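You operate a simulated robot arm through the tools that you are given. There is no shell and no other tool. Be economical: measure what you need, move in short steps, check, and stop when the job is done.

You run a simulated two-armed robot. Do the job below in one go: nothing can be reset, and whatever is moved stays where it is left.

## Task
Put the white tank wagon on the top of the front table away on the top of the track table. Put the white lorry on the top of the left table away on the top of the front table. Count the grey stones on the top of the grey bench, then put as many of the red mouses from the top of the grey bench on the top of the left side table. Screw the cap back on the water bottle. Pull the blue container door open. The order is free. Set down upright: white lorry.

It is judged by the outcome, as a careful person would: the job done as asked, and still so three seconds after it is handed in. It fails if anything else is knocked over, pushed out of place, dropped, spilled or broken. Lids that push on must go on centred and level and be pressed home; caps that screw on are set level and turned clockwise until they are tight.

## Robot
Two 7-joint arms with two-finger grippers on one trunk, on a base that drives. Base frame: it is fixed to the floor where the robot stands at the start and does not move with it; the origin is under the middle of the robot, x ahead of it, y to its left, z up; the surface under the hand at the start is at about z = 0.76. Readings come in m, degrees, newtons and seconds.
The left shoulder is at the start at [0.04, 0.17, 1.148], the right one opposite. With the tool pointing down near the work surface each hand reaches from about 0.1 to 0.66 m from the robot's upright axis, wherever it stands, measured 20 degrees to its own side. Places, roughly: blue container door [8, -2.9, 0.8]; grey stone (2x2x2 cm) [-1.7, -4.3, 0.9]; red mouse (6x10x3 cm) [-1.7, -4.5, 0.9]; top of the front table [2.9, -0.4, 0.8]; top of the left side table [-0.3, -0.8, 0.8]; top of the track table [6.3, -0.8, 0.8]; water bottle [-2, -2.5, 1]; white lorry (24x7x8 cm) [0.5, 1, 0.8]; white tank wagon [0.5, 0.25, 0.75]. Payload 2.69 kg a hand.
The tool frame of a hand sits at the grasp point between the pads (the TCP): z along the fingers, y along the line on which they close. The tips reach 0.02 m beyond it. The gripper opens to 0.1 m. The gripper's body begins 0.063 m behind the TCP.
Orientation is that of the tool frame in the base frame, as [roll, pitch, yaw] about the fixed x, y, z axes, in that order (R = Rz(yaw) Ry(pitch) Rx(roll)). With the fingers straight down and closing along the base's y, the tool's x points along the base's -x, its y along +y and its z along -z.

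## Interface
- The arms move only by the tool drive_tool. It takes "left_commands", "right_commands" or both (then of equal length, played together; a hand with none holds still); each is text: rows parted by semicolons, each of 7 numbers parted by spaces: the shift along the tool's x, y, z in m, then the turn, a rotation vector about the tool's x, y, z in degrees, then the opening in per cent of the stroke, from 0 (shut) to 100 (fully open). In form: dx dy dz ax ay az claw; .... A call has 1 to 10 rows; each row shifts and turns the commanded pose from where the row before left it, along the tool's axes as they then stand. Each row takes 0.2 s and may step no farther than 0.05 m and 8.6 degrees from the row before; otherwise, or with a gripper value out of range, the whole call is refused. A pose out of reach is approached as far as the arm can. The call stops where the force on the tool passes 40 N (or 10 N more than at its start, if that is more) or the arm is blocked; 0.2 s more then pass. Each finger travels about 0.108 m/s and halts on what it meets, pressing with about 37 N; the grip force reading is that of the motor and also rises with nothing between the fingers. The clock runs only during rows and for 0.2 s after the last one: add rows that do not move to give the fingers time. The reply holds the time, the measured pose of the TCP, the force on the tool along the base axes, the opening and the grip force, in the units named above and with some noise, with the torque about the TCP (base axes, N m) and any sound that the robot's microphone picked up.
- Cameras (640 x 400 px; columns grow to the right, rows downward): "scene" is now at [0.1599, -0.0475, 1.0693]; the picture's right is [-0.62, -0.79, 0.01], its down [-0.33, 0.25, -0.91] and it looks along [0.71, -0.57, -0.41] (base axes); focal length 214 px, centre (320, 200). "left" rides on the left gripper at [0.07, 0.019, -0.099] in its tool frame; the picture's right is [-0.26, 0.97, 0.00], its down [-0.75, -0.20, -0.63] and it looks along [-0.61, -0.16, 0.78] (tool axes); focal length 230 px, centre (320, 200). "right" rides on the right gripper at [0.07, -0.019, -0.099] in its tool frame; the picture's right is [0.26, 0.97, 0.00], its down [-0.75, 0.20, -0.63] and it looks along [-0.61, 0.16, 0.78] (tool axes); focal length 230 px, centre (320, 200). There is no depth. A picture from a camera that has moved, and an enlarged one, comes with that camera's place and axes in the base frame and with its lens. The place of the scene camera against the robot may be out by one fixed shift of up to 0.018 m in any direction.
- snapshot(camera): a new picture of that camera. It takes no simulated time.
- raise_lower(by): slides the trunk up (or, below 0, down) by that many m; the arms and the scene camera ride with it, the base frame stays. It gives what a move gives, with no picture.
- base_move(legs): drives the robot by 1 to 6 legs, each [ahead, turn to the left] in m and degrees, along the robot's own axes; the way and the turn of a leg run together, so that a leg with both is an arc; at most 1.5 m and 180 degrees a leg. The arms and the cameras ride along, it lands a little off, and it stops where it bumps. It gives what a move gives.
- pan_tilt(pan, tilt): turns the head with the scene camera to pan (to the left, within 60 degrees either way) and tilt (down, from -29 to 69), counted from straight ahead of the robot. It gives what a move gives.
- inspect(camera, box): a new picture of the part [left, top, right, bottom] of that camera's present view, enlarged. It takes no simulated time.
- close_job(): hands the job in; it is judged then, once.

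Work in short steps. Places have to be worked out from the pictures, the camera data and where the tool is seen: move nearer, look again, correct. Check each grasp and each placing, and mend what went wrong. You have 186 turns and 158 pictures in all, those below and enlarged ones among them. Open the grippers and draw the arms clear of the work before you hand the job in, unless the task says otherwise.

The tools are called after "Emit:" as name(argument=value, ...) on one line, values as JSON. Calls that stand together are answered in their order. drive_tool: Moves the arms, as the interface text tells. Its arguments: {"type":"object","properties":{"left_commands":{"type":"string"},"right_commands":{"type":"string"}},"required":[]} The other tools are called the same way: raise_lower (by) slides the trunk up or down; base_move (legs) drives the base; pan_tilt (pan, tilt) turns the head that bears the scene camera; snapshot (camera) takes a picture; inspect (camera, box) takes an enlarged picture of a part of a camera's view; close_job () hands the job in.

At the start:

```text
time_s: 0.0
left_tool_pos: [0.4284, -0.056, 1.0196]
left_orientation: [180.0, -0.2, -180.0]
left_wrist_force: [-0.8, -0.5, -0.2]
left_torque: [0.02, 0.02, 0.0]
left_finger_gap: 0.1002
left_grasp_force: 0.1
right_tool_pos: [0.2504, -0.3795, 1.0252]
right_orientation: [-180.0, -0.6, 180.0]
right_wrist_force: [-0.5, -0.2, 0.2]
right_torque: [0.0, 0.0, 0.02]
right_finger_gap: 0.0999
right_grasp_force: 0.1
trunk travel left (down, up): [-0.375, 0.315]
robot x, y, heading: [0.0001, 0.0023, 0.1]
head pan, tilt: [-38.3, 23.4]
```

scene: 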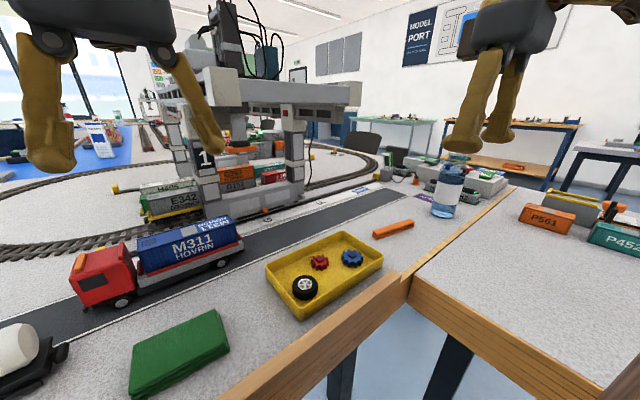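
right: 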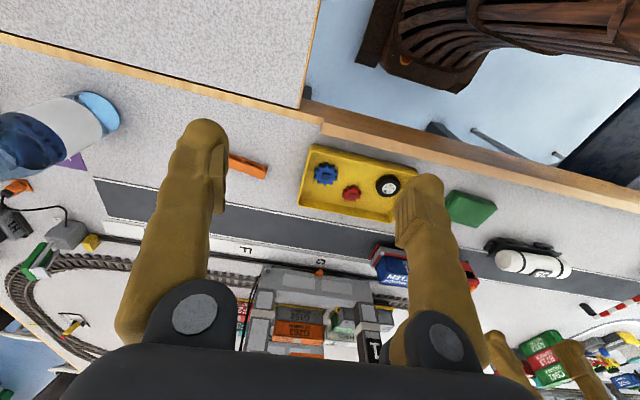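
left: 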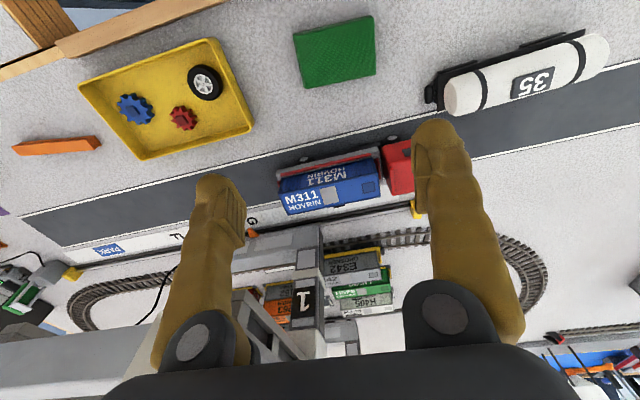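

The white tank wagon seems to lie on the near table, left of view. I look around by panning the head left.

Emit:
pan_tilt(pan=20, tilt=30)

Emit:
snapshot(camera="scene")

Emit:
pan_tilt(pan=60, tilt=25)

Emit:
snapshot(camera="scene")

Emit:
pan_tilt(pan=-60, tilt=20)

Emit:
snapshot(camera="scene")

```text
time_s: 1.3
left_tool_pos: [0.4131, -0.0561, 1.027]
left_orientation: [179.9, 0.8, -180.0]
left_wrist_force: [0.4, -0.7, -0.4]
left_torque: [0.01, -0.03, 0.03]
left_finger_gap: 0.1
left_grasp_force: 0.0
right_tool_pos: [0.227, -0.3777, 1.0202]
right_orientation: [179.9, -2.6, 180.0]
right_wrist_force: [0.8, 0.1, 1.2]
right_torque: [0.03, 0.03, 0.0]
right_finger_gap: 0.1001
right_grasp_force: 0.0
trunk travel left (down, up): [-0.375, 0.315]
robot x, y, heading: [0.0023, 0.0009, -0.2]
head pan, tilt: [20.0, 30.0]
```

```text
154 pictures are left
camera scene: at [0.1722, 0.0407, 1.0585], right [0.34, -0.94, -0.01], down [-0.48, -0.17, -0.86], along [0.81, 0.3, -0.51], focal length 214 px, centre (320, 200)
```

scene: 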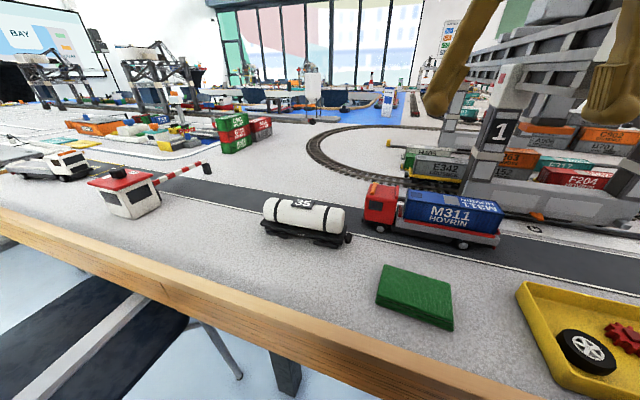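

```text
time_s: 2.4
left_tool_pos: [0.4118, -0.0553, 1.0267]
left_orientation: [180.0, 0.9, -180.0]
left_wrist_force: [-0.3, -0.2, -0.4]
left_torque: [-0.02, -0.03, 0.0]
left_finger_gap: 0.1001
left_grasp_force: 0.0
right_tool_pos: [0.2279, -0.3792, 1.0203]
right_orientation: [180.0, -2.6, 180.0]
right_wrist_force: [0.3, -1.1, 0.4]
right_torque: [0.0, 0.0, -0.04]
right_finger_gap: 0.1
right_grasp_force: 0.2
trunk travel left (down, up): [-0.375, 0.315]
robot x, y, heading: [-0.0035, -0.0023, -0.2]
head pan, tilt: [60.0, 25.0]
```

```text
153 pictures are left
camera scene: at [0.1333, 0.0896, 1.0671], right [0.87, -0.5, -0.01], down [-0.23, -0.37, -0.9], along [0.45, 0.78, -0.43], focal length 214 px, centre (320, 200)
```

scene: 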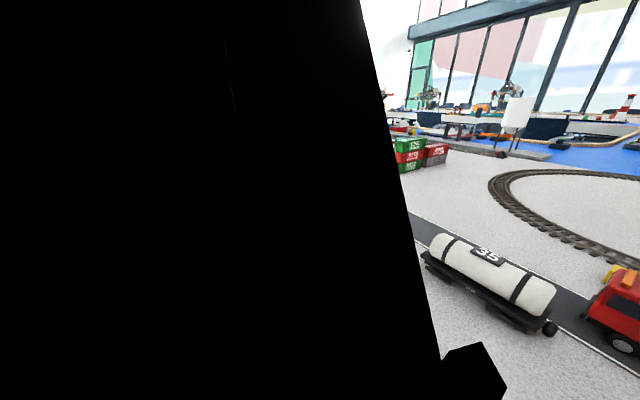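

```text
time_s: 4.3
left_tool_pos: [0.4124, -0.0558, 1.0278]
left_orientation: [180.0, 0.9, 179.9]
left_wrist_force: [0.3, -0.1, 0.2]
left_torque: [-0.01, 0.01, -0.01]
left_finger_gap: 0.1005
left_grasp_force: 0.1
right_tool_pos: [0.2282, -0.3792, 1.0213]
right_orientation: [179.9, -2.6, -180.0]
right_wrist_force: [0.5, -0.9, 0.1]
right_torque: [-0.02, -0.01, -0.02]
right_finger_gap: 0.0999
right_grasp_force: 0.1
trunk travel left (down, up): [-0.375, 0.315]
robot x, y, heading: [0.0008, -0.0, 0.1]
head pan, tilt: [-60.0, 20.0]
```

```text
152 pictures are left
camera scene: at [0.1339, -0.0708, 1.0752], right [-0.87, -0.5, 0.01], down [-0.19, 0.3, -0.94], along [0.46, -0.81, -0.35], focal length 214 px, centre (320, 200)
```

scene: 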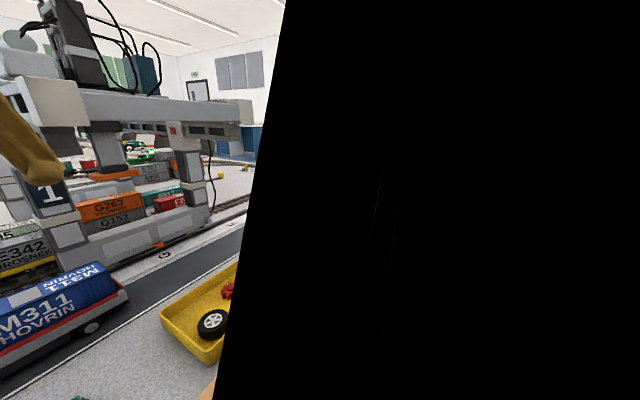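

I raise the trunk for an overview, and turn left to see the left table and the floor there.

Emit:
raise_lower(by=0.3)

Emit:
base_move(legs=[[0, 60]])

Emit:
pan_tilt(pan=0, tilt=40)

Emit:
snapshot(camera="scene")

```text
time_s: 7.3
left_tool_pos: [0.4127, -0.0561, 1.327]
left_orientation: [179.8, 0.9, 180.0]
left_wrist_force: [-0.2, -1.3, 0.3]
left_torque: [0.01, 0.01, -0.03]
left_finger_gap: 0.1002
left_grasp_force: 0.0
right_tool_pos: [0.2271, -0.3773, 1.3187]
right_orientation: [179.7, -3.1, 180.0]
right_wrist_force: [0.5, 1.1, 0.1]
right_torque: [-0.02, 0.0, -0.02]
right_finger_gap: 0.1001
right_grasp_force: 0.1
trunk travel left (down, up): [-0.675, 0.015]
robot x, y, heading: [0.001, -0.002, 0.1]
head pan, tilt: [-60.0, 20.0]
```

```text
time_s: 8.2
left_tool_pos: [0.3701, -0.0428, 1.3403]
left_orientation: [179.9, 2.7, -178.7]
left_wrist_force: [-0.4, -0.4, 0.1]
left_torque: [-0.03, -0.04, -0.02]
left_finger_gap: 0.0998
left_grasp_force: 0.0
right_tool_pos: [0.2096, -0.3878, 1.3257]
right_orientation: [-177.6, -2.9, -178.1]
right_wrist_force: [-0.4, 0.3, -0.4]
right_torque: [-0.01, -0.02, 0.02]
right_finger_gap: 0.0999
right_grasp_force: 0.0
trunk travel left (down, up): [-0.675, 0.015]
robot x, y, heading: [0.0013, 0.0001, 1.4]
head pan, tilt: [-60.0, 20.0]
stopped in leg 1: the robot was blocked; the commanded pose is now the measured one
```

```text
time_s: 9.5
left_tool_pos: [0.3733, -0.0459, 1.3391]
left_orientation: [179.9, 2.6, -178.5]
left_wrist_force: [-0.5, -0.3, 0.3]
left_torque: [-0.02, 0.02, 0.02]
left_finger_gap: 0.1
left_grasp_force: 0.0
right_tool_pos: [0.2112, -0.3895, 1.3248]
right_orientation: [-177.7, -2.9, -178.0]
right_wrist_force: [-0.8, -1.1, -0.5]
right_torque: [0.01, 0.02, 0.0]
right_finger_gap: 0.1002
right_grasp_force: 0.1
trunk travel left (down, up): [-0.675, 0.015]
robot x, y, heading: [-0.0013, -0.0021, 1.4]
head pan, tilt: [0.0, 40.0]
```

```text
151 pictures are left
camera scene: at [0.177, 0.0139, 1.3431], right [0.02, -1.0, 0.0], down [-0.66, -0.02, -0.76], along [0.75, 0.02, -0.66], focal length 214 px, centre (320, 200)
```

scene: 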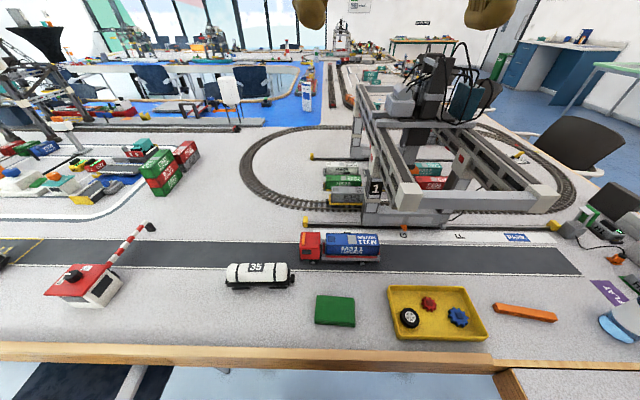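

The base can't turn so close to the table. I look left and right from this height first.

Emit:
pan_tilt(pan=55, tilt=40)

Emit:
snapshot(camera="scene")

Emit:
pan_tilt(pan=-55, tilt=40)

Emit:
snapshot(camera="scene")

```text
time_s: 10.8
left_tool_pos: [0.3731, -0.0446, 1.3395]
left_orientation: [179.8, 2.7, -178.4]
left_wrist_force: [-0.1, -0.8, -1.1]
left_torque: [0.02, -0.01, 0.03]
left_finger_gap: 0.1
left_grasp_force: 0.0
right_tool_pos: [0.2104, -0.3884, 1.3246]
right_orientation: [-177.8, -2.9, -177.9]
right_wrist_force: [-1.1, 0.2, -0.1]
right_torque: [0.01, -0.02, -0.02]
right_finger_gap: 0.0999
right_grasp_force: 0.0
trunk travel left (down, up): [-0.675, 0.015]
robot x, y, heading: [-0.0013, -0.0001, 1.3]
head pan, tilt: [55.0, 40.0]
```

```text
150 pictures are left
camera scene: at [0.1391, 0.083, 1.3437], right [0.83, -0.55, -0.01], down [-0.37, -0.54, -0.76], along [0.41, 0.64, -0.65], focal length 214 px, centre (320, 200)
```

scene: 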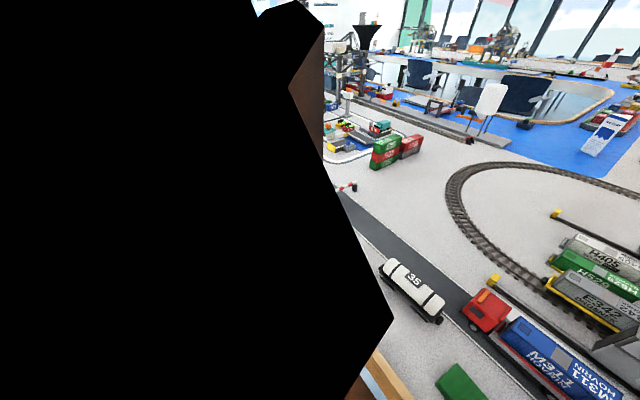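

```text
time_s: 12.6
left_tool_pos: [0.3719, -0.0455, 1.3402]
left_orientation: [179.8, 2.7, -178.4]
left_wrist_force: [0.3, -0.1, 0.3]
left_torque: [0.02, -0.03, -0.02]
left_finger_gap: 0.1001
left_grasp_force: 0.2
right_tool_pos: [0.2103, -0.3878, 1.3242]
right_orientation: [-177.9, -3.0, -177.9]
right_wrist_force: [0.0, -0.3, 0.1]
right_torque: [-0.04, 0.0, -0.01]
right_finger_gap: 0.0998
right_grasp_force: 0.0
trunk travel left (down, up): [-0.675, 0.015]
robot x, y, heading: [0.0005, -0.0007, 1.4]
head pan, tilt: [-55.0, 40.0]
```

```text
149 pictures are left
camera scene: at [0.1424, -0.0562, 1.3437], right [-0.8, -0.59, 0.01], down [-0.4, 0.52, -0.76], along [0.44, -0.62, -0.65], focal length 214 px, centre (320, 200)
```

scene: 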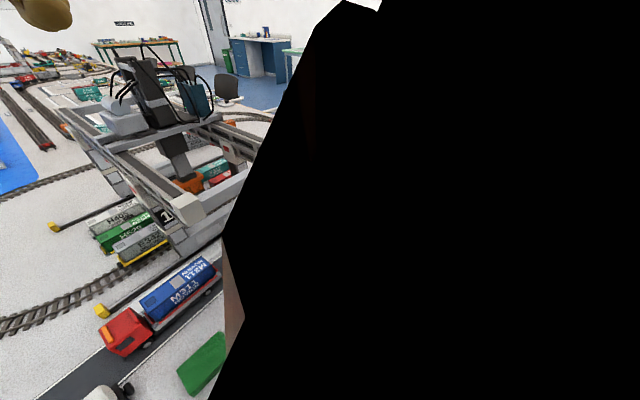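

I back away a bit then turn left to look.

Emit:
base_move(legs=[[-0.25, 0]])

Emit:
base_move(legs=[[0, 70]])

Emit:
pan_tilt(pan=0, tilt=35)

Emit:
snapshot(camera="scene")

```text
time_s: 14.5
left_tool_pos: [0.1183, -0.0517, 1.3399]
left_orientation: [179.8, 2.7, -178.6]
left_wrist_force: [-0.2, 0.5, 0.4]
left_torque: [-0.01, 0.03, 0.0]
left_finger_gap: 0.1
left_grasp_force: 0.1
right_tool_pos: [-0.045, -0.395, 1.3242]
right_orientation: [-177.8, -2.9, -178.2]
right_wrist_force: [0.1, 0.8, 0.4]
right_torque: [-0.02, 0.0, -0.01]
right_finger_gap: 0.1
right_grasp_force: 0.2
trunk travel left (down, up): [-0.675, 0.015]
robot x, y, heading: [-0.2501, -0.0032, 1.4]
head pan, tilt: [-55.0, 40.0]
```

```text
time_s: 18.0
left_tool_pos: [-0.0913, 0.3107, 1.3448]
left_orientation: [179.7, 3.6, -108.5]
left_wrist_force: [0.3, -0.1, 0.4]
left_torque: [0.05, 0.01, 0.03]
left_finger_gap: 0.0999
left_grasp_force: 0.0
right_tool_pos: [0.1907, 0.0482, 1.3318]
right_orientation: [-178.3, -3.3, -107.9]
right_wrist_force: [0.1, 0.2, -0.6]
right_torque: [0.02, 0.0, -0.01]
right_finger_gap: 0.0999
right_grasp_force: 0.1
trunk travel left (down, up): [-0.675, 0.015]
robot x, y, heading: [-0.2491, -0.0084, 71.5]
head pan, tilt: [-55.0, 40.0]
```

```text
time_s: 19.2
left_tool_pos: [-0.098, 0.2907, 1.3505]
left_orientation: [179.9, 4.5, -108.6]
left_wrist_force: [-0.2, -0.8, 0.7]
left_torque: [0.01, -0.01, -0.01]
left_finger_gap: 0.0998
left_grasp_force: 0.1
right_tool_pos: [0.1998, 0.0328, 1.335]
right_orientation: [-176.4, -3.9, -107.4]
right_wrist_force: [-0.8, 1.5, 0.3]
right_torque: [-0.01, 0.01, -0.01]
right_finger_gap: 0.1
right_grasp_force: 0.0
trunk travel left (down, up): [-0.675, 0.015]
robot x, y, heading: [-0.2497, -0.003, 71.2]
head pan, tilt: [0.0, 35.0]
```

```text
148 pictures are left
camera scene: at [-0.1915, 0.175, 1.3506], right [0.95, -0.32, 0.0], down [-0.19, -0.56, -0.81], along [0.26, 0.77, -0.59], focal length 214 px, centre (320, 200)
```

scene: 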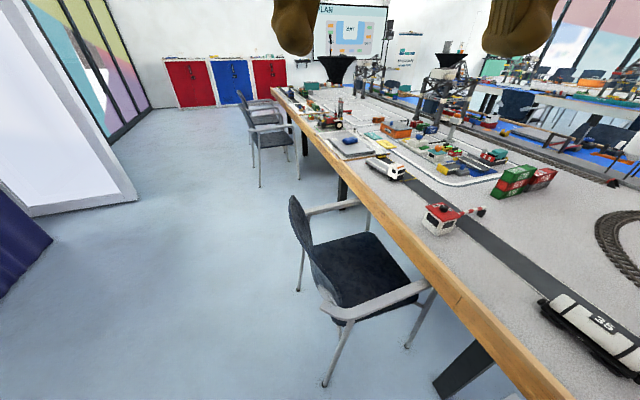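

I check where the left table ends and the front table begins.

Emit:
inspect(camera="scene", box=[400, 160, 640, 400])

Emit:
inspect(camera="scene", box=[260, 70, 460, 230])

```text
1.67 times, centred on (520, 280) of scene
camera zoom: at [-0.1915, 0.175, 1.3506], right [0.95, -0.32, 0.0], down [-0.19, -0.56, -0.81], along [0.26, 0.77, -0.59], focal length 358 px, centre (-13, 67)
```

zoom: 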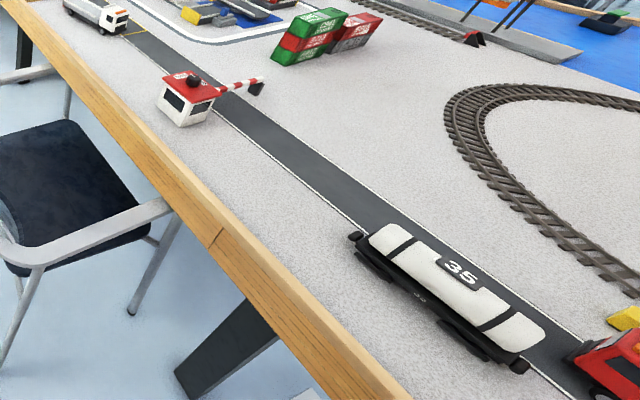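

```text
2.50 times, centred on (360, 150) of scene
camera zoom: at [-0.1915, 0.175, 1.3506], right [0.95, -0.32, 0.0], down [-0.19, -0.56, -0.81], along [0.26, 0.77, -0.59], focal length 536 px, centre (220, 325)
```

zoom: 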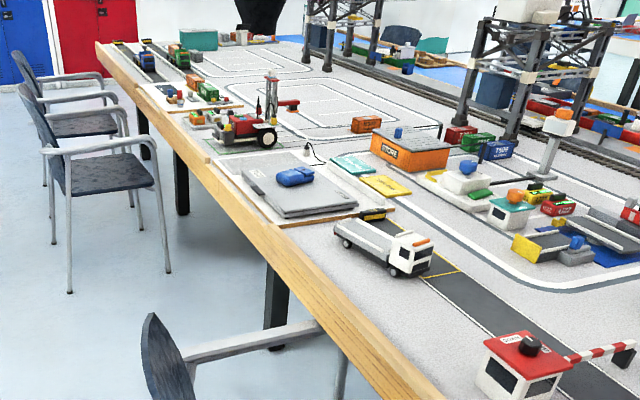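

The lorry is around [0.49,1.08], with a chair before it spanning y 0.45–1.0. I drive round the chair to about [-0.55,1.5] and face the table.

Emit:
base_move(legs=[[0, 36], [1.04, 0], [0, -17], [0.5, 0], [0, -90]])

Emit:
snapshot(camera="scene")

```text
time_s: 34.0
left_tool_pos: [-0.252, 1.4603, 1.35]
left_orientation: [179.8, 4.6, -180.0]
left_wrist_force: [0.0, 0.3, -0.5]
left_torque: [-0.03, 0.04, -0.01]
left_finger_gap: 0.0998
left_grasp_force: 0.1
right_tool_pos: [-0.4066, 1.1058, 1.3358]
right_orientation: [-178.6, -3.2, -179.3]
right_wrist_force: [0.0, 0.6, 1.1]
right_torque: [-0.01, -0.01, 0.0]
right_finger_gap: 0.0998
right_grasp_force: 0.1
trunk travel left (down, up): [-0.675, 0.015]
robot x, y, heading: [-0.5843, 1.5122, -0.1]
head pan, tilt: [0.0, 35.0]
```

```text
145 pictures are left
camera scene: at [-0.4019, 1.525, 1.3506], right [0.0, -1.0, 0.0], down [-0.59, 0.0, -0.81], along [0.81, 0.0, -0.59], focal length 214 px, centre (320, 200)
```

scene: 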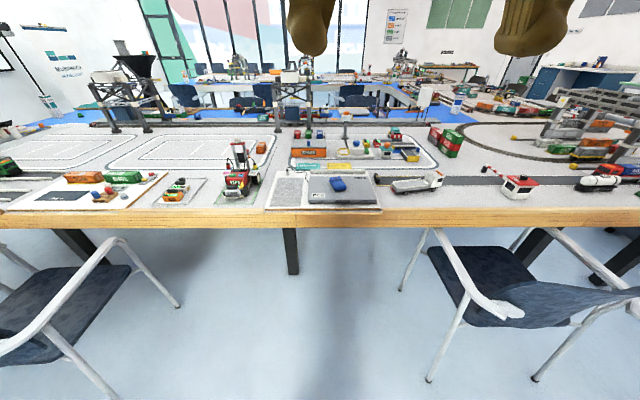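

Path is clear ahead; I advance with a slight drift to the right, ending near [-0.03,1.42], and lower the trunk again.

Emit:
base_move(legs=[[0, -10], [0.56, 0], [0, 10]])

Emit:
pan_tilt(pan=-35, tilt=45)

Emit:
snapshot(camera="scene")

Emit:
snapshot(camera="right")

```text
time_s: 38.7
left_tool_pos: [0.2864, 1.3518, 1.3547]
left_orientation: [179.7, 5.5, 179.3]
left_wrist_force: [0.4, -0.8, 0.1]
left_torque: [-0.04, -0.01, -0.02]
left_finger_gap: 0.0999
left_grasp_force: 0.1
right_tool_pos: [0.1346, 0.9842, 1.3389]
right_orientation: [-176.7, -3.9, -179.6]
right_wrist_force: [0.2, -0.1, -1.1]
right_torque: [-0.01, -0.01, -0.02]
right_finger_gap: 0.0999
right_grasp_force: 0.1
trunk travel left (down, up): [-0.675, 0.015]
robot x, y, heading: [-0.0254, 1.4126, -0.7]
head pan, tilt: [0.0, 35.0]
```

```text
time_s: 39.7
left_tool_pos: [0.2669, 1.3532, 1.3585]
left_orientation: [179.6, 6.5, 179.3]
left_wrist_force: [0.3, -0.5, 0.9]
left_torque: [-0.03, 0.02, 0.02]
left_finger_gap: 0.0999
left_grasp_force: 0.1
right_tool_pos: [0.12, 0.972, 1.3452]
right_orientation: [-174.7, -4.7, -179.2]
right_wrist_force: [-0.8, 0.1, -0.4]
right_torque: [0.0, 0.01, 0.01]
right_finger_gap: 0.1001
right_grasp_force: 0.0
trunk travel left (down, up): [-0.675, 0.015]
robot x, y, heading: [-0.0235, 1.4114, -0.8]
head pan, tilt: [-35.0, 45.0]
```

```text
144 pictures are left
camera scene: at [0.1362, 1.3712, 1.3361], right [-0.58, -0.81, 0.01], down [-0.59, 0.41, -0.7], along [0.56, -0.41, -0.72], focal length 214 px, centre (320, 200)
```

scene: 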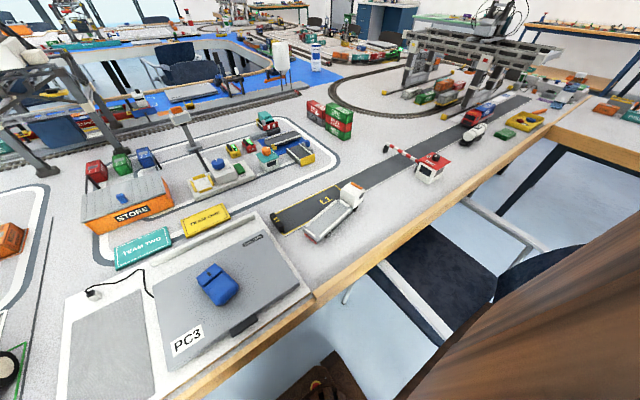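

```text
143 pictures are left
camera right: at [0.0586, 0.9607, 1.45], right [-0.28, 0.96, -0.07], down [0.79, 0.27, 0.55], along [0.54, 0.1, -0.84], focal length 230 px, centre (320, 200)
```

right: 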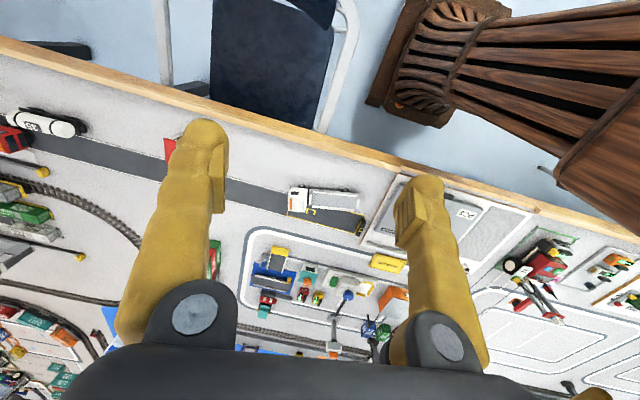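

Lorry centre about [0.48,1.07], axis ~12° off the y axis. I level the right tool, move it over the lorry, and then turn it.

Emit:
drive_tool(right_commands="0 0 0 -5.3 -4.7 0 100; -0.045 0.012 0 0 0 0 100; -0.045 0.012 0 0 0 0 100; -0.045 0.012 0 0 0 0 100; -0.045 0.012 0 0 0 0 100; -0.045 0.012 0 0 0 0 100; -0.045 0.012 0 0 0 0 100; -0.045 0.012 0 0 0 0 100; -0.045 0.014 0 0 0 0 100; 0 0 0 0 0 0 100")

Emit:
drive_tool(right_commands="0 0 0 0 0 7.8 100; 0 0 0 0 0 7.8 100; 0 0 0 0 0 7.8 100; 0 0 0 0 0 7.8 100; 0 0 0 0 0 7.8 100; 0 0 0 0 0 7.8 100; 0 0 0 0 0 7.8 100; 0 0 0 0 0 7.8 100; 0 0 0 0 0 7.8 100; 0 0 0 0 0 7.8 100")

Emit:
raise_lower(by=-0.3)

Emit:
snapshot(camera="right")

Emit:
snapshot(camera="scene")

```text
time_s: 41.9
left_tool_pos: [0.2636, 1.3522, 1.3588]
left_orientation: [179.6, 6.6, 179.4]
left_wrist_force: [-0.5, -1.1, 0.3]
left_torque: [0.04, -0.03, -0.04]
left_finger_gap: 0.0999
left_grasp_force: 0.0
right_tool_pos: [0.4687, 1.0827, 1.3639]
right_orientation: [178.0, 1.8, -179.5]
right_wrist_force: [-0.1, -0.5, 0.0]
right_torque: [-0.01, -0.02, 0.02]
right_finger_gap: 0.1002
right_grasp_force: 0.1
right hand out of reach, approached as far as the arm can: row 1
trunk travel left (down, up): [-0.675, 0.015]
robot x, y, heading: [-0.0256, 1.4081, -0.6]
head pan, tilt: [-35.0, 45.0]
```

```text
time_s: 44.1
left_tool_pos: [0.2647, 1.3531, 1.3593]
left_orientation: [179.6, 6.3, 179.4]
left_wrist_force: [0.5, 0.2, -0.2]
left_torque: [0.0, 0.04, 0.0]
left_finger_gap: 0.1
left_grasp_force: 0.1
right_tool_pos: [0.4737, 1.0814, 1.3588]
right_orientation: [178.0, -1.7, 102.4]
right_wrist_force: [-0.5, 0.4, -0.6]
right_torque: [0.03, 0.0, 0.01]
right_finger_gap: 0.0999
right_grasp_force: 0.0
trunk travel left (down, up): [-0.675, 0.015]
robot x, y, heading: [-0.0244, 1.4099, -0.8]
head pan, tilt: [-35.0, 45.0]
```

```text
time_s: 47.1
left_tool_pos: [0.2653, 1.3514, 1.0598]
left_orientation: [179.7, 6.4, 179.4]
left_wrist_force: [-0.9, -0.1, -0.3]
left_torque: [0.04, 0.01, 0.0]
left_finger_gap: 0.0999
left_grasp_force: 0.0
right_tool_pos: [0.473, 1.0809, 1.0591]
right_orientation: [178.0, -1.6, 102.6]
right_wrist_force: [-0.3, 0.2, -0.3]
right_torque: [-0.01, -0.01, 0.0]
right_finger_gap: 0.1002
right_grasp_force: 0.0
trunk travel left (down, up): [-0.375, 0.315]
robot x, y, heading: [-0.0236, 1.4117, -0.8]
head pan, tilt: [-35.0, 45.0]
```

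```text
142 pictures are left
camera right: at [0.4377, 1.1414, 1.1584], right [0.89, 0.46, 0.04], down [0.34, -0.71, 0.62], along [0.31, -0.53, -0.79], focal length 230 px, centre (320, 200)
```

right: 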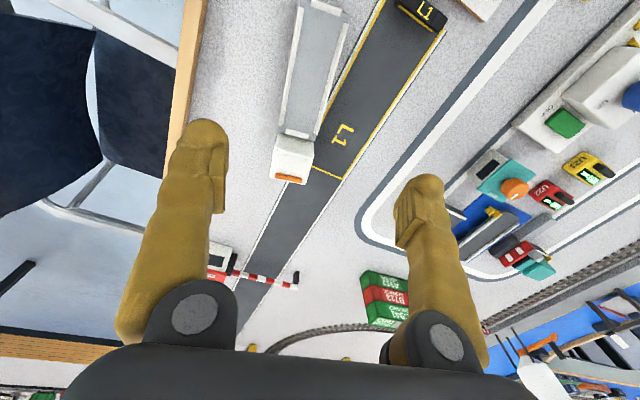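

```text
141 pictures are left
camera scene: at [0.1301, 1.3711, 1.0363], right [-0.58, -0.81, 0.01], down [-0.59, 0.41, -0.7], along [0.56, -0.41, -0.72], focal length 214 px, centre (320, 200)
```

scene: 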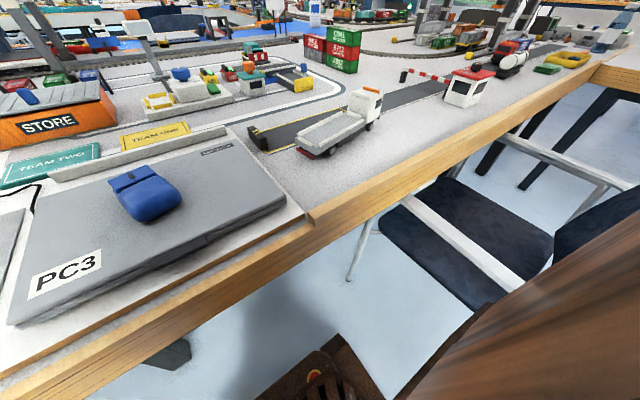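

Lorry centre computed at [0.473,1.053]; I centre over it and descend to about z 0.89, then check.

Emit:
drive_tool(right_commands="-0.014 -0.003 0 2 -1.6 0 100; -0.013 -0.003 0 0 0 0 100; 0 0 0.045 0 0 0 100; 0 0 0.045 0 0 0 100; 0 0 0.045 0 0 0 100; 0 0 0.03 0 0 0 100; 0 0 0 0 0 0 100")

Emit:
snapshot(camera="right")

Emit:
inspect(camera="scene", box=[220, 40, 460, 190])

```text
time_s: 48.7
left_tool_pos: [0.2641, 1.3519, 1.059]
left_orientation: [179.7, 6.5, 179.3]
left_wrist_force: [-0.8, -0.2, 0.4]
left_torque: [0.01, 0.01, 0.02]
left_finger_gap: 0.0996
left_grasp_force: 0.1
right_tool_pos: [0.4755, 1.053, 0.8935]
right_orientation: [179.8, 0.0, 102.7]
right_wrist_force: [-0.8, 0.7, 0.6]
right_torque: [0.02, 0.03, 0.01]
right_finger_gap: 0.1001
right_grasp_force: 0.1
trunk travel left (down, up): [-0.375, 0.315]
robot x, y, heading: [-0.0242, 1.4087, -0.6]
head pan, tilt: [-35.0, 45.0]
```

```text
140 pictures are left
camera right: at [0.4412, 1.1164, 0.9927], right [0.89, 0.46, 0.0], down [0.36, -0.69, 0.63], along [0.29, -0.56, -0.78], focal length 230 px, centre (320, 200)
```

right: 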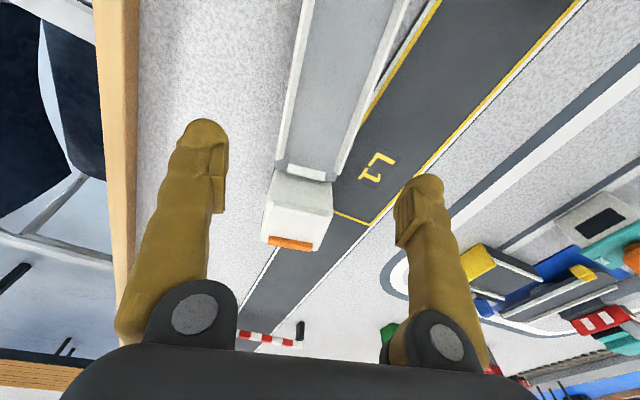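

```text
2.67 times, centred on (340, 115) of scene
camera zoom: at [0.1301, 1.3711, 1.0362], right [-0.58, -0.81, 0.01], down [-0.59, 0.41, -0.7], along [0.56, -0.41, -0.72], focal length 572 px, centre (267, 427)
```

zoom: 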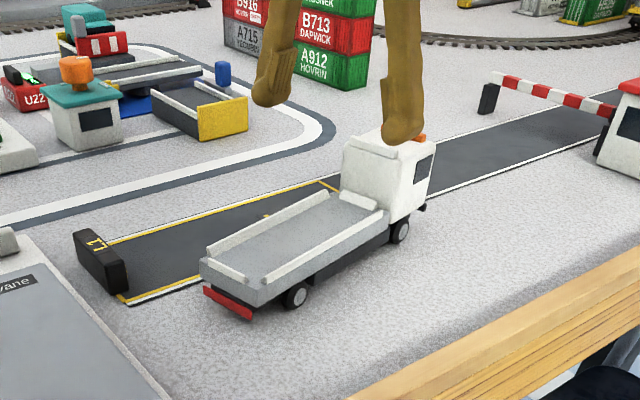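

Aligned. I shift 5 mm and descend to z≈0.79, then close.

Emit:
drive_tool(right_commands="0 -0.005 0.035 0 0 0 100; 0 0 0.035 0 0 0 100; 0 0 0.033 0 0 0 100; 0 0 0 0 0 0 100; 0 0 0 0 0 0 60; 0 0 0 0 0 0 30; 0 0 0 0 0 0 30; 0 0 0 0 0 0 30")

Emit:
inspect(camera="scene", box=[220, 40, 460, 190])

```text
time_s: 50.5
left_tool_pos: [0.2651, 1.3533, 1.0586]
left_orientation: [179.6, 6.4, 179.4]
left_wrist_force: [-0.1, -0.4, 0.2]
left_torque: [-0.01, 0.03, 0.02]
left_finger_gap: 0.0999
left_grasp_force: 0.1
right_tool_pos: [0.4686, 1.0533, 0.7903]
right_orientation: [179.8, 0.1, 102.6]
right_wrist_force: [5.4, 1.7, 3.6]
right_torque: [0.01, -0.35, 0.15]
right_finger_gap: 0.0633
right_grasp_force: 36.9
trunk travel left (down, up): [-0.375, 0.315]
robot x, y, heading: [-0.0202, 1.4095, -0.6]
head pan, tilt: [-35.0, 45.0]
```

```text
2.67 times, centred on (340, 115) of scene
camera zoom: at [0.1304, 1.3713, 1.0362], right [-0.58, -0.81, 0.01], down [-0.59, 0.41, -0.7], along [0.56, -0.41, -0.72], focal length 572 px, centre (267, 427)
```

zoom: 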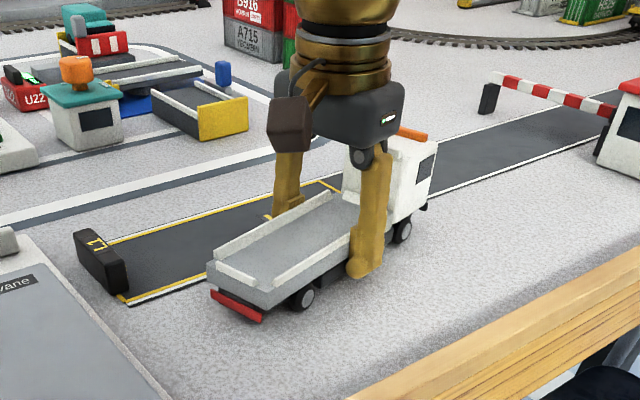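

Firm grip (63 mm). Lift with the trunk, then check.

Emit:
raise_lower(by=0.25)

Emit:
snapshot(camera="right")

```text
time_s: 53.1
left_tool_pos: [0.265, 1.3521, 1.3085]
left_orientation: [179.6, 6.4, 179.4]
left_wrist_force: [1.1, 0.4, 0.5]
left_torque: [-0.02, -0.01, 0.01]
left_finger_gap: 0.0999
left_grasp_force: 0.0
right_tool_pos: [0.4705, 1.0532, 1.04]
right_orientation: [179.9, 0.0, 102.5]
right_wrist_force: [0.2, 0.0, -3.7]
right_torque: [0.08, 0.02, 0.06]
right_finger_gap: 0.0632
right_grasp_force: 37.0
trunk travel left (down, up): [-0.625, 0.065]
robot x, y, heading: [-0.0214, 1.4082, -0.7]
head pan, tilt: [-35.0, 45.0]
```

```text
137 pictures are left
camera right: at [0.4373, 1.1168, 1.139], right [0.89, 0.46, 0.0], down [0.36, -0.69, 0.63], along [0.29, -0.56, -0.78], focal length 230 px, centre (320, 200)
```

right: 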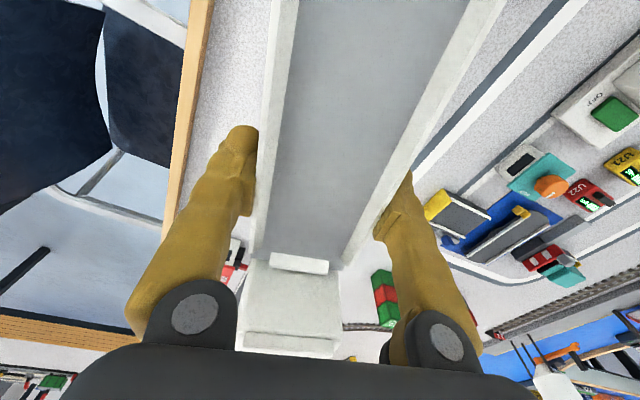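

Lorry held. I raise a bit more and drive back round the chair, facing the front table near y≈0.08.

Emit:
raise_lower(by=0.06)

Emit:
base_move(legs=[[-0.56, 0], [0, 90], [-1.32, 0], [0, -89]])

Emit:
pan_tilt(pan=15, tilt=40)

Emit:
snapshot(camera="scene")

```text
time_s: 54.1
left_tool_pos: [0.2658, 1.3532, 1.3685]
left_orientation: [179.5, 6.5, 179.4]
left_wrist_force: [-0.6, -0.5, -0.2]
left_torque: [-0.01, 0.02, -0.01]
left_finger_gap: 0.1
left_grasp_force: 0.2
right_tool_pos: [0.4704, 1.0532, 1.1009]
right_orientation: [179.9, -0.1, 102.7]
right_wrist_force: [1.2, -0.7, -2.8]
right_torque: [0.08, 0.03, 0.02]
right_finger_gap: 0.0633
right_grasp_force: 37.3
trunk travel left (down, up): [-0.685, 0.005]
robot x, y, heading: [-0.0231, 1.4088, -0.6]
head pan, tilt: [-35.0, 45.0]
```

```text
time_s: 71.3
left_tool_pos: [-0.2885, 0.0503, 1.3691]
left_orientation: [179.6, 6.4, 179.8]
left_wrist_force: [-0.9, -0.5, 0.6]
left_torque: [0.02, -0.01, -0.01]
left_finger_gap: 0.1
left_grasp_force: 0.0
right_tool_pos: [-0.0806, -0.2485, 1.1004]
right_orientation: [179.9, 0.0, 103.0]
right_wrist_force: [0.2, -1.1, -2.9]
right_torque: [0.08, 0.0, 0.0]
right_finger_gap: 0.0627
right_grasp_force: 36.5
trunk travel left (down, up): [-0.685, 0.005]
robot x, y, heading: [-0.5755, 0.1155, -0.1]
head pan, tilt: [-35.0, 45.0]
```

```text
time_s: 72.5
left_tool_pos: [-0.3105, 0.051, 1.3725]
left_orientation: [179.5, 7.4, 179.8]
left_wrist_force: [-0.3, 0.4, 0.8]
left_torque: [0.0, 0.0, -0.03]
left_finger_gap: 0.0999
left_grasp_force: 0.0
right_tool_pos: [-0.0978, -0.2494, 1.1079]
right_orientation: [179.1, 0.1, 103.2]
right_wrist_force: [0.5, -0.8, -3.5]
right_torque: [0.06, -0.02, 0.0]
right_finger_gap: 0.063
right_grasp_force: 36.9
trunk travel left (down, up): [-0.685, 0.005]
robot x, y, heading: [-0.5755, 0.1177, 0.0]
head pan, tilt: [15.0, 40.0]
```

```text
136 pictures are left
camera scene: at [-0.4019, 0.1465, 1.3531], right [0.25, -0.97, -0.01], down [-0.64, -0.16, -0.76], along [0.73, 0.19, -0.66], focal length 214 px, centre (320, 200)
```

scene: 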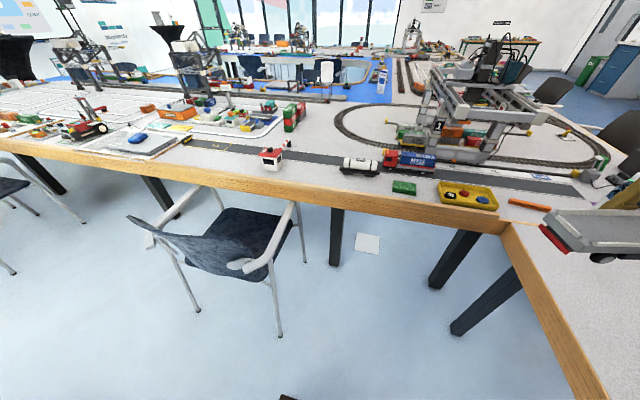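

Chair's near edge is y≈0.45. I drive forward to about [-0.02,0.07].

Emit:
base_move(legs=[[0, -5], [0.55, 0], [0, 5]])

Emit:
snapshot(camera="scene")

Emit:
snapshot(camera="left")

```text
time_s: 76.8
left_tool_pos: [0.2228, -0.0009, 1.3854]
left_orientation: [-179.6, 11.9, -178.7]
left_wrist_force: [223.2, 5.1, 5.0]
left_torque: [-0.42, 19.92, -3.98]
left_finger_gap: 0.0998
left_grasp_force: 0.1
right_tool_pos: [0.4088, -0.3056, 1.1248]
right_orientation: [178.1, 0.8, 102.3]
right_wrist_force: [-0.2, 0.7, -3.3]
right_torque: [0.1, -0.03, 0.0]
right_finger_gap: 0.0616
right_grasp_force: 37.1
trunk travel left (down, up): [-0.685, 0.005]
robot x, y, heading: [-0.0235, 0.0635, -1.0]
head pan, tilt: [15.0, 40.0]
stopped in leg 3: the force on the tool passed its limit at 47 N (the readings are from after the stop); the commanded pose is now the measured one
```

```text
135 pictures are left
camera scene: at [0.1495, 0.0954, 1.3535], right [0.25, -0.97, 0.0], down [-0.63, -0.16, -0.76], along [0.73, 0.19, -0.65], focal length 214 px, centre (320, 200)
```

scene: 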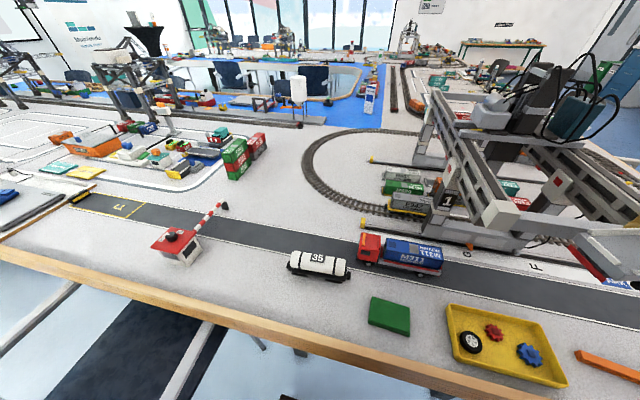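

```text
134 pictures are left
camera left: at [0.1321, 0.0161, 1.4682], right [0.23, 0.97, 0.05], down [0.61, -0.18, 0.77], along [0.76, -0.15, -0.63], focal length 230 px, centre (320, 200)
```

left: 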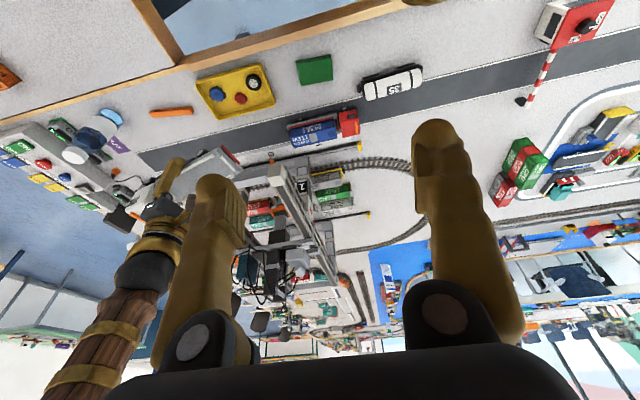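

The left hand had drifted back against the head. I move it forward and to the left, away from the head, and level it.

Emit:
drive_tool(left_commands="-0.03 0 0.006 0 0 0 100; -0.03 0.02 0.006 0 0 0 100; -0.03 0.03 0 0 6 0 100; -0.03 0.04 0 0 6 0 100; -0.03 0.04 0 0 0 0 100; 0 0.04 0 0 0 0 100; 0 0 0 0 0 0 100")

Emit:
snapshot(camera="left")

```text
time_s: 78.4
left_tool_pos: [0.3524, 0.1701, 1.3844]
left_orientation: [179.5, -2.9, 179.4]
left_wrist_force: [0.2, -0.9, -0.2]
left_torque: [0.01, 0.01, -0.02]
left_finger_gap: 0.1003
left_grasp_force: 0.1
right_tool_pos: [0.4147, -0.3085, 1.1205]
right_orientation: [178.1, 0.7, 102.4]
right_wrist_force: [-0.6, 0.0, -2.5]
right_torque: [0.15, 0.03, 0.0]
right_finger_gap: 0.0617
right_grasp_force: 37.4
trunk travel left (down, up): [-0.685, 0.005]
robot x, y, heading: [-0.0225, 0.0684, -1.1]
head pan, tilt: [15.0, 40.0]
```

```text
133 pictures are left
camera left: at [0.2881, 0.1878, 1.4886], right [0.27, 0.96, 0.0], down [0.78, -0.22, 0.59], along [0.57, -0.16, -0.81], focal length 230 px, centre (320, 200)
```

left: 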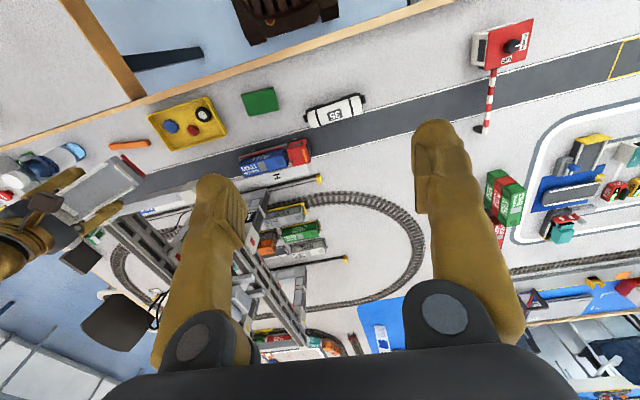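

The wagon's centre is about [0.48,0.185], lying along y. I move the left hand over it and turn it 90°.

Emit:
drive_tool(left_commands="-0.045 0.005 0 0 -2.9 -8.5 100; 0 0 0 0 0 -8.5 100; 0 0 0 0 0 -8.5 100; 0 0 0 0 0 -8.5 100; 0 0 0 0 0 -8.5 100; 0 0 0 0 0 -8.5 100; 0 0 0 0 0 -8.5 100; 0 0 0 0 0 -8.5 100; 0 0 0 0 0 -8.5 100; 0 0 0 0 0 -8.5 100")

Emit:
drive_tool(left_commands="0 0 0 0 0 -5 100; 0 -0.045 0 0 0 0 100; 0 -0.04 0 0 0 0 100; 0 0 0.05 0 0 0 100; 0 0 0.05 0 0 0 100; 0 0 0.05 0 0 0 100; 0 0 0.05 0 0 0 100; 0 0 0.05 0 0 0 100;0 0 0 0 0 0 100")

Emit:
snapshot(camera="left")

Emit:
snapshot(camera="scene")

```text
refused: row 1 steps farther than a row can; nothing moved
```

```text
time_s: 80.4
left_tool_pos: [0.3472, 0.083, 1.1335]
left_orientation: [179.3, -2.8, -175.7]
left_wrist_force: [-0.9, -0.5, -0.1]
left_torque: [0.01, -0.02, 0.0]
left_finger_gap: 0.1
left_grasp_force: 0.1
right_tool_pos: [0.4119, -0.3076, 1.1221]
right_orientation: [178.1, 0.8, 102.3]
right_wrist_force: [0.1, 0.3, -2.3]
right_torque: [0.08, 0.03, 0.0]
right_finger_gap: 0.0615
right_grasp_force: 36.8
trunk travel left (down, up): [-0.685, 0.005]
robot x, y, heading: [-0.022, 0.0668, -1.1]
head pan, tilt: [15.0, 40.0]
```

```text
132 pictures are left
camera left: at [0.2802, 0.0958, 1.2359], right [0.18, 0.98, 0.0], down [0.79, -0.15, 0.59], along [0.58, -0.11, -0.81], focal length 230 px, centre (320, 200)
```

left: 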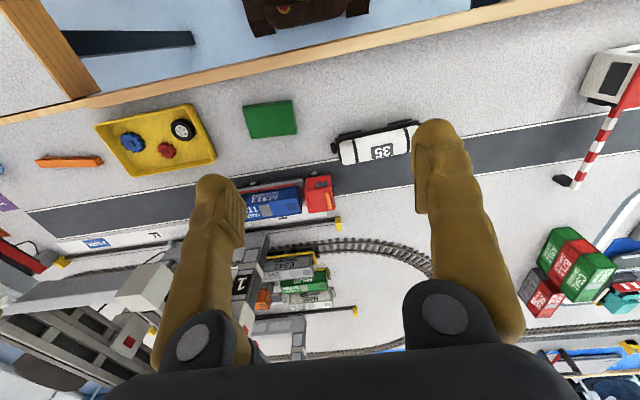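

```text
131 pictures are left
camera scene: at [0.1516, 0.0944, 1.3532], right [0.25, -0.97, 0.0], down [-0.64, -0.16, -0.76], along [0.73, 0.19, -0.66], focal length 214 px, centre (320, 200)
```

scene: 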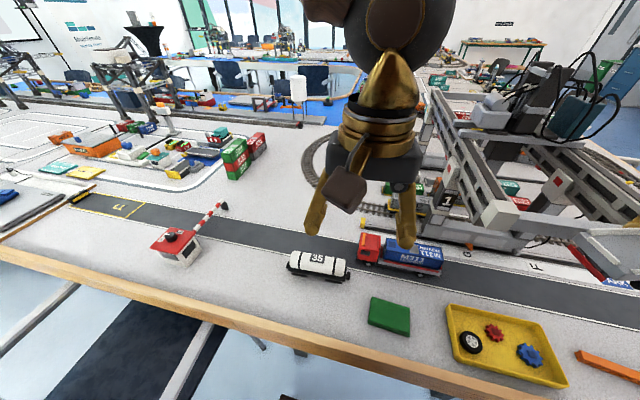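

The first call was refused; I now move over the wagon and turn by -86° in smaller rows.

Emit:
drive_tool(left_commands="-0.036 0.023 0 0.7 -2.8 0 100; -0.036 0.023 0 0 0 0 100; -0.036 0.023 0 0 0 0 100; -0.036 0.023 0 0 0 0 100; 0 0 0 0 0 -8.5 100; 0 0 0 0 0 -8.5 100; 0 0 0 0 0 -8.5 100; 0 0 0 0 0 -8.5 100; 0 0 0 0 0 -8.5 100; 0 0 0 0 0 -8.5 100")

Emit:
drive_tool(left_commands="0 0 0 0 0 -8.5 100; 0 0 0 0 0 -8.5 100; 0 0 0 0 0 -8.5 100; 0 0 0 0 0 -8.5 100; 0 0 0 0 0 0 100")

Emit:
snapshot(camera="left")

```text
time_s: 82.6
left_tool_pos: [0.4841, 0.1854, 1.1336]
left_orientation: [-179.9, -0.1, -124.5]
left_wrist_force: [0.7, 0.6, 1.0]
left_torque: [0.0, -0.01, -0.02]
left_finger_gap: 0.0998
left_grasp_force: 0.0
right_tool_pos: [0.4137, -0.3063, 1.1205]
right_orientation: [178.1, 0.8, 102.3]
right_wrist_force: [0.3, 0.4, -2.7]
right_torque: [0.11, 0.05, 0.03]
right_finger_gap: 0.0617
right_grasp_force: 36.9
trunk travel left (down, up): [-0.685, 0.005]
robot x, y, heading: [-0.0218, 0.0654, -0.9]
head pan, tilt: [15.0, 40.0]
```

```text
time_s: 83.8
left_tool_pos: [0.4842, 0.1856, 1.1325]
left_orientation: [179.9, -0.1, -90.6]
left_wrist_force: [0.7, 0.1, -0.2]
left_torque: [-0.01, -0.01, -0.04]
left_finger_gap: 0.0998
left_grasp_force: 0.0
right_tool_pos: [0.4134, -0.3073, 1.1217]
right_orientation: [178.0, 0.8, 102.2]
right_wrist_force: [-0.2, 0.4, -3.7]
right_torque: [0.12, 0.03, 0.02]
right_finger_gap: 0.0621
right_grasp_force: 36.9
trunk travel left (down, up): [-0.685, 0.005]
robot x, y, heading: [-0.0259, 0.0607, -0.8]
head pan, tilt: [15.0, 40.0]
```

```text
130 pictures are left
camera left: at [0.4647, 0.1175, 1.2327], right [-0.96, 0.27, 0.0], down [0.21, 0.75, 0.63], along [0.17, 0.61, -0.78], focal length 230 px, centre (320, 200)
```

left: 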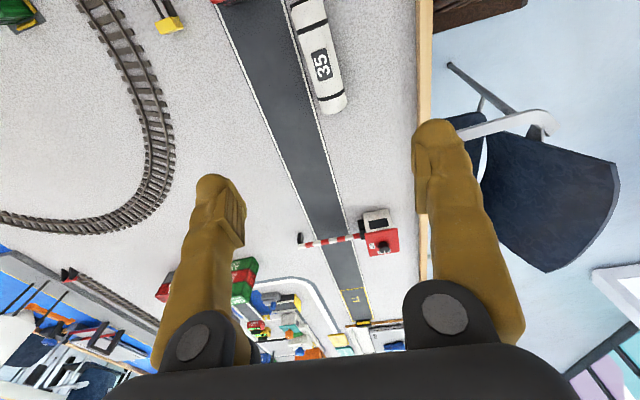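

Centre at [.479,.18]. I descend to z≈0.91 and look from the scene camera.

Emit:
drive_tool(left_commands="0.005 0.005 0.045 0 0 0 100; 0 0 0.045 0 0 0 100; 0 0 0.045 0 0 0 100; 0 0 0.045 0 0 0 100; 0 0 0.045 0 0 0 100; 0 0 0 0 0 0 100")

Emit:
inspect(camera="scene", box=[200, 160, 440, 310])

Emit:
snapshot(camera="left")

```text
time_s: 85.1
left_tool_pos: [0.468, 0.1817, 0.9124]
left_orientation: [-179.5, -0.3, -90.5]
left_wrist_force: [0.1, -0.1, 0.6]
left_torque: [-0.02, -0.05, 0.02]
left_finger_gap: 0.1003
left_grasp_force: 0.1
right_tool_pos: [0.3927, -0.3064, 1.13]
right_orientation: [177.1, 0.9, 102.3]
right_wrist_force: [0.0, 0.4, -2.5]
right_torque: [0.09, 0.0, 0.01]
right_finger_gap: 0.0617
right_grasp_force: 36.9
trunk travel left (down, up): [-0.685, 0.005]
robot x, y, heading: [-0.024, 0.0645, -0.6]
head pan, tilt: [15.0, 40.0]
stopped in row 6 (left hand): the arm was blocked; the commanded pose is now the measured one
```

```text
2.67 times, centred on (320, 235) of scene
camera zoom: at [0.1498, 0.0942, 1.3535], right [0.25, -0.97, 0.0], down [-0.64, -0.16, -0.76], along [0.73, 0.19, -0.65], focal length 572 px, centre (320, 107)
```

zoom: 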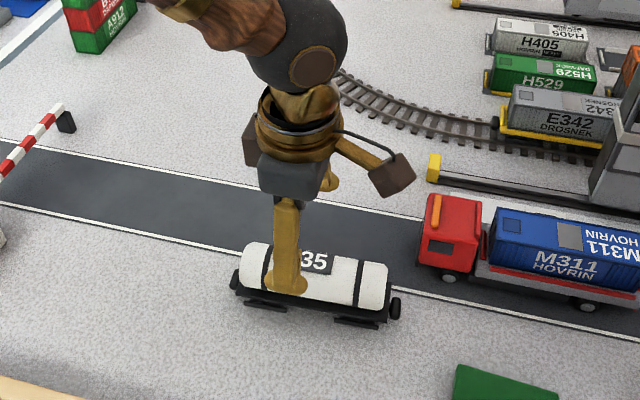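

```text
128 pictures are left
camera left: at [0.4478, 0.1127, 1.0117], right [-0.96, 0.26, -0.01], down [0.2, 0.75, 0.63], along [0.17, 0.6, -0.78], focal length 230 px, centre (320, 200)
```

left: 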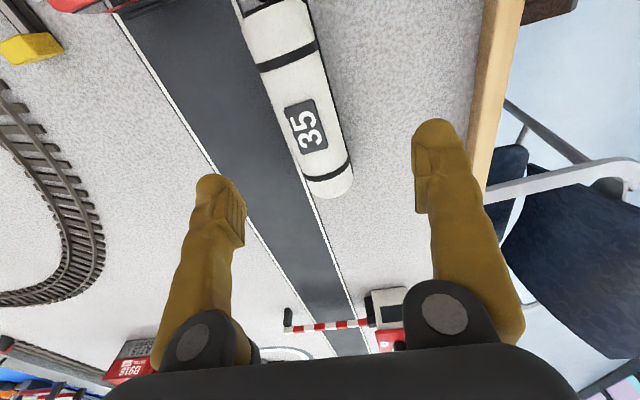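

The arm's reach down is exhausted at this trunk height, so I'll lower the trunk. First I correct x by +12 mm and yaw by 4°.

Emit:
raise_lower(by=-0.05)

Emit:
drive_tool(left_commands="0 -0.012 0 0 0 -4 100; 0 0 0 0 0 0 100; 0 0 0 0 0 0 100")

Emit:
snapshot(camera="left")

```text
time_s: 85.4
left_tool_pos: [0.4578, 0.1816, 0.9143]
left_orientation: [-178.7, -0.5, -90.2]
left_wrist_force: [0.1, -0.2, 1.1]
left_torque: [-0.02, 0.01, 0.0]
left_finger_gap: 0.1001
left_grasp_force: 0.1
right_tool_pos: [0.3773, -0.3044, 1.1323]
right_orientation: [176.2, 1.0, 102.3]
right_wrist_force: [-0.7, 0.7, -3.6]
right_torque: [0.13, 0.02, -0.01]
right_finger_gap: 0.0617
right_grasp_force: 37.1
trunk travel left (down, up): [-0.682, 0.008]
robot x, y, heading: [-0.0227, 0.0656, -0.7]
head pan, tilt: [15.0, 40.0]
stopped: the arm was blocked; the commanded pose is now the measured one
```

```text
time_s: 86.2
left_tool_pos: [0.4694, 0.1819, 0.9138]
left_orientation: [-178.9, -0.5, -86.3]
left_wrist_force: [0.7, 0.2, -0.3]
left_torque: [-0.01, 0.0, -0.03]
left_finger_gap: 0.1
left_grasp_force: 0.1
right_tool_pos: [0.3782, -0.3049, 1.1333]
right_orientation: [176.3, 0.9, 102.3]
right_wrist_force: [0.4, 0.2, -3.3]
right_torque: [0.09, 0.03, -0.01]
right_finger_gap: 0.0617
right_grasp_force: 37.0
trunk travel left (down, up): [-0.682, 0.008]
robot x, y, heading: [-0.024, 0.0628, -0.6]
head pan, tilt: [15.0, 40.0]
```

```text
127 pictures are left
camera left: at [0.4534, 0.1122, 1.0136], right [-0.98, 0.2, -0.02], down [0.14, 0.77, 0.63], along [0.14, 0.61, -0.78], focal length 230 px, centre (320, 200)
```

left: 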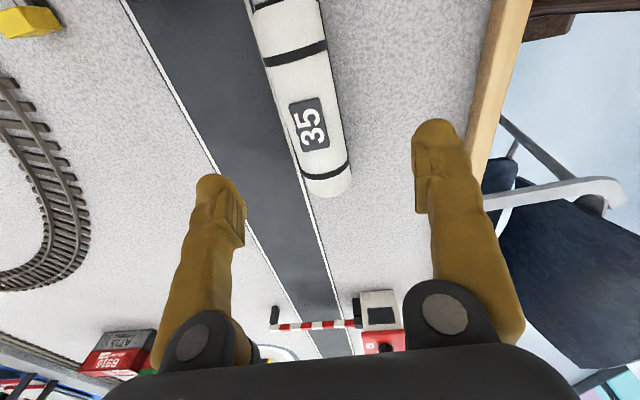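

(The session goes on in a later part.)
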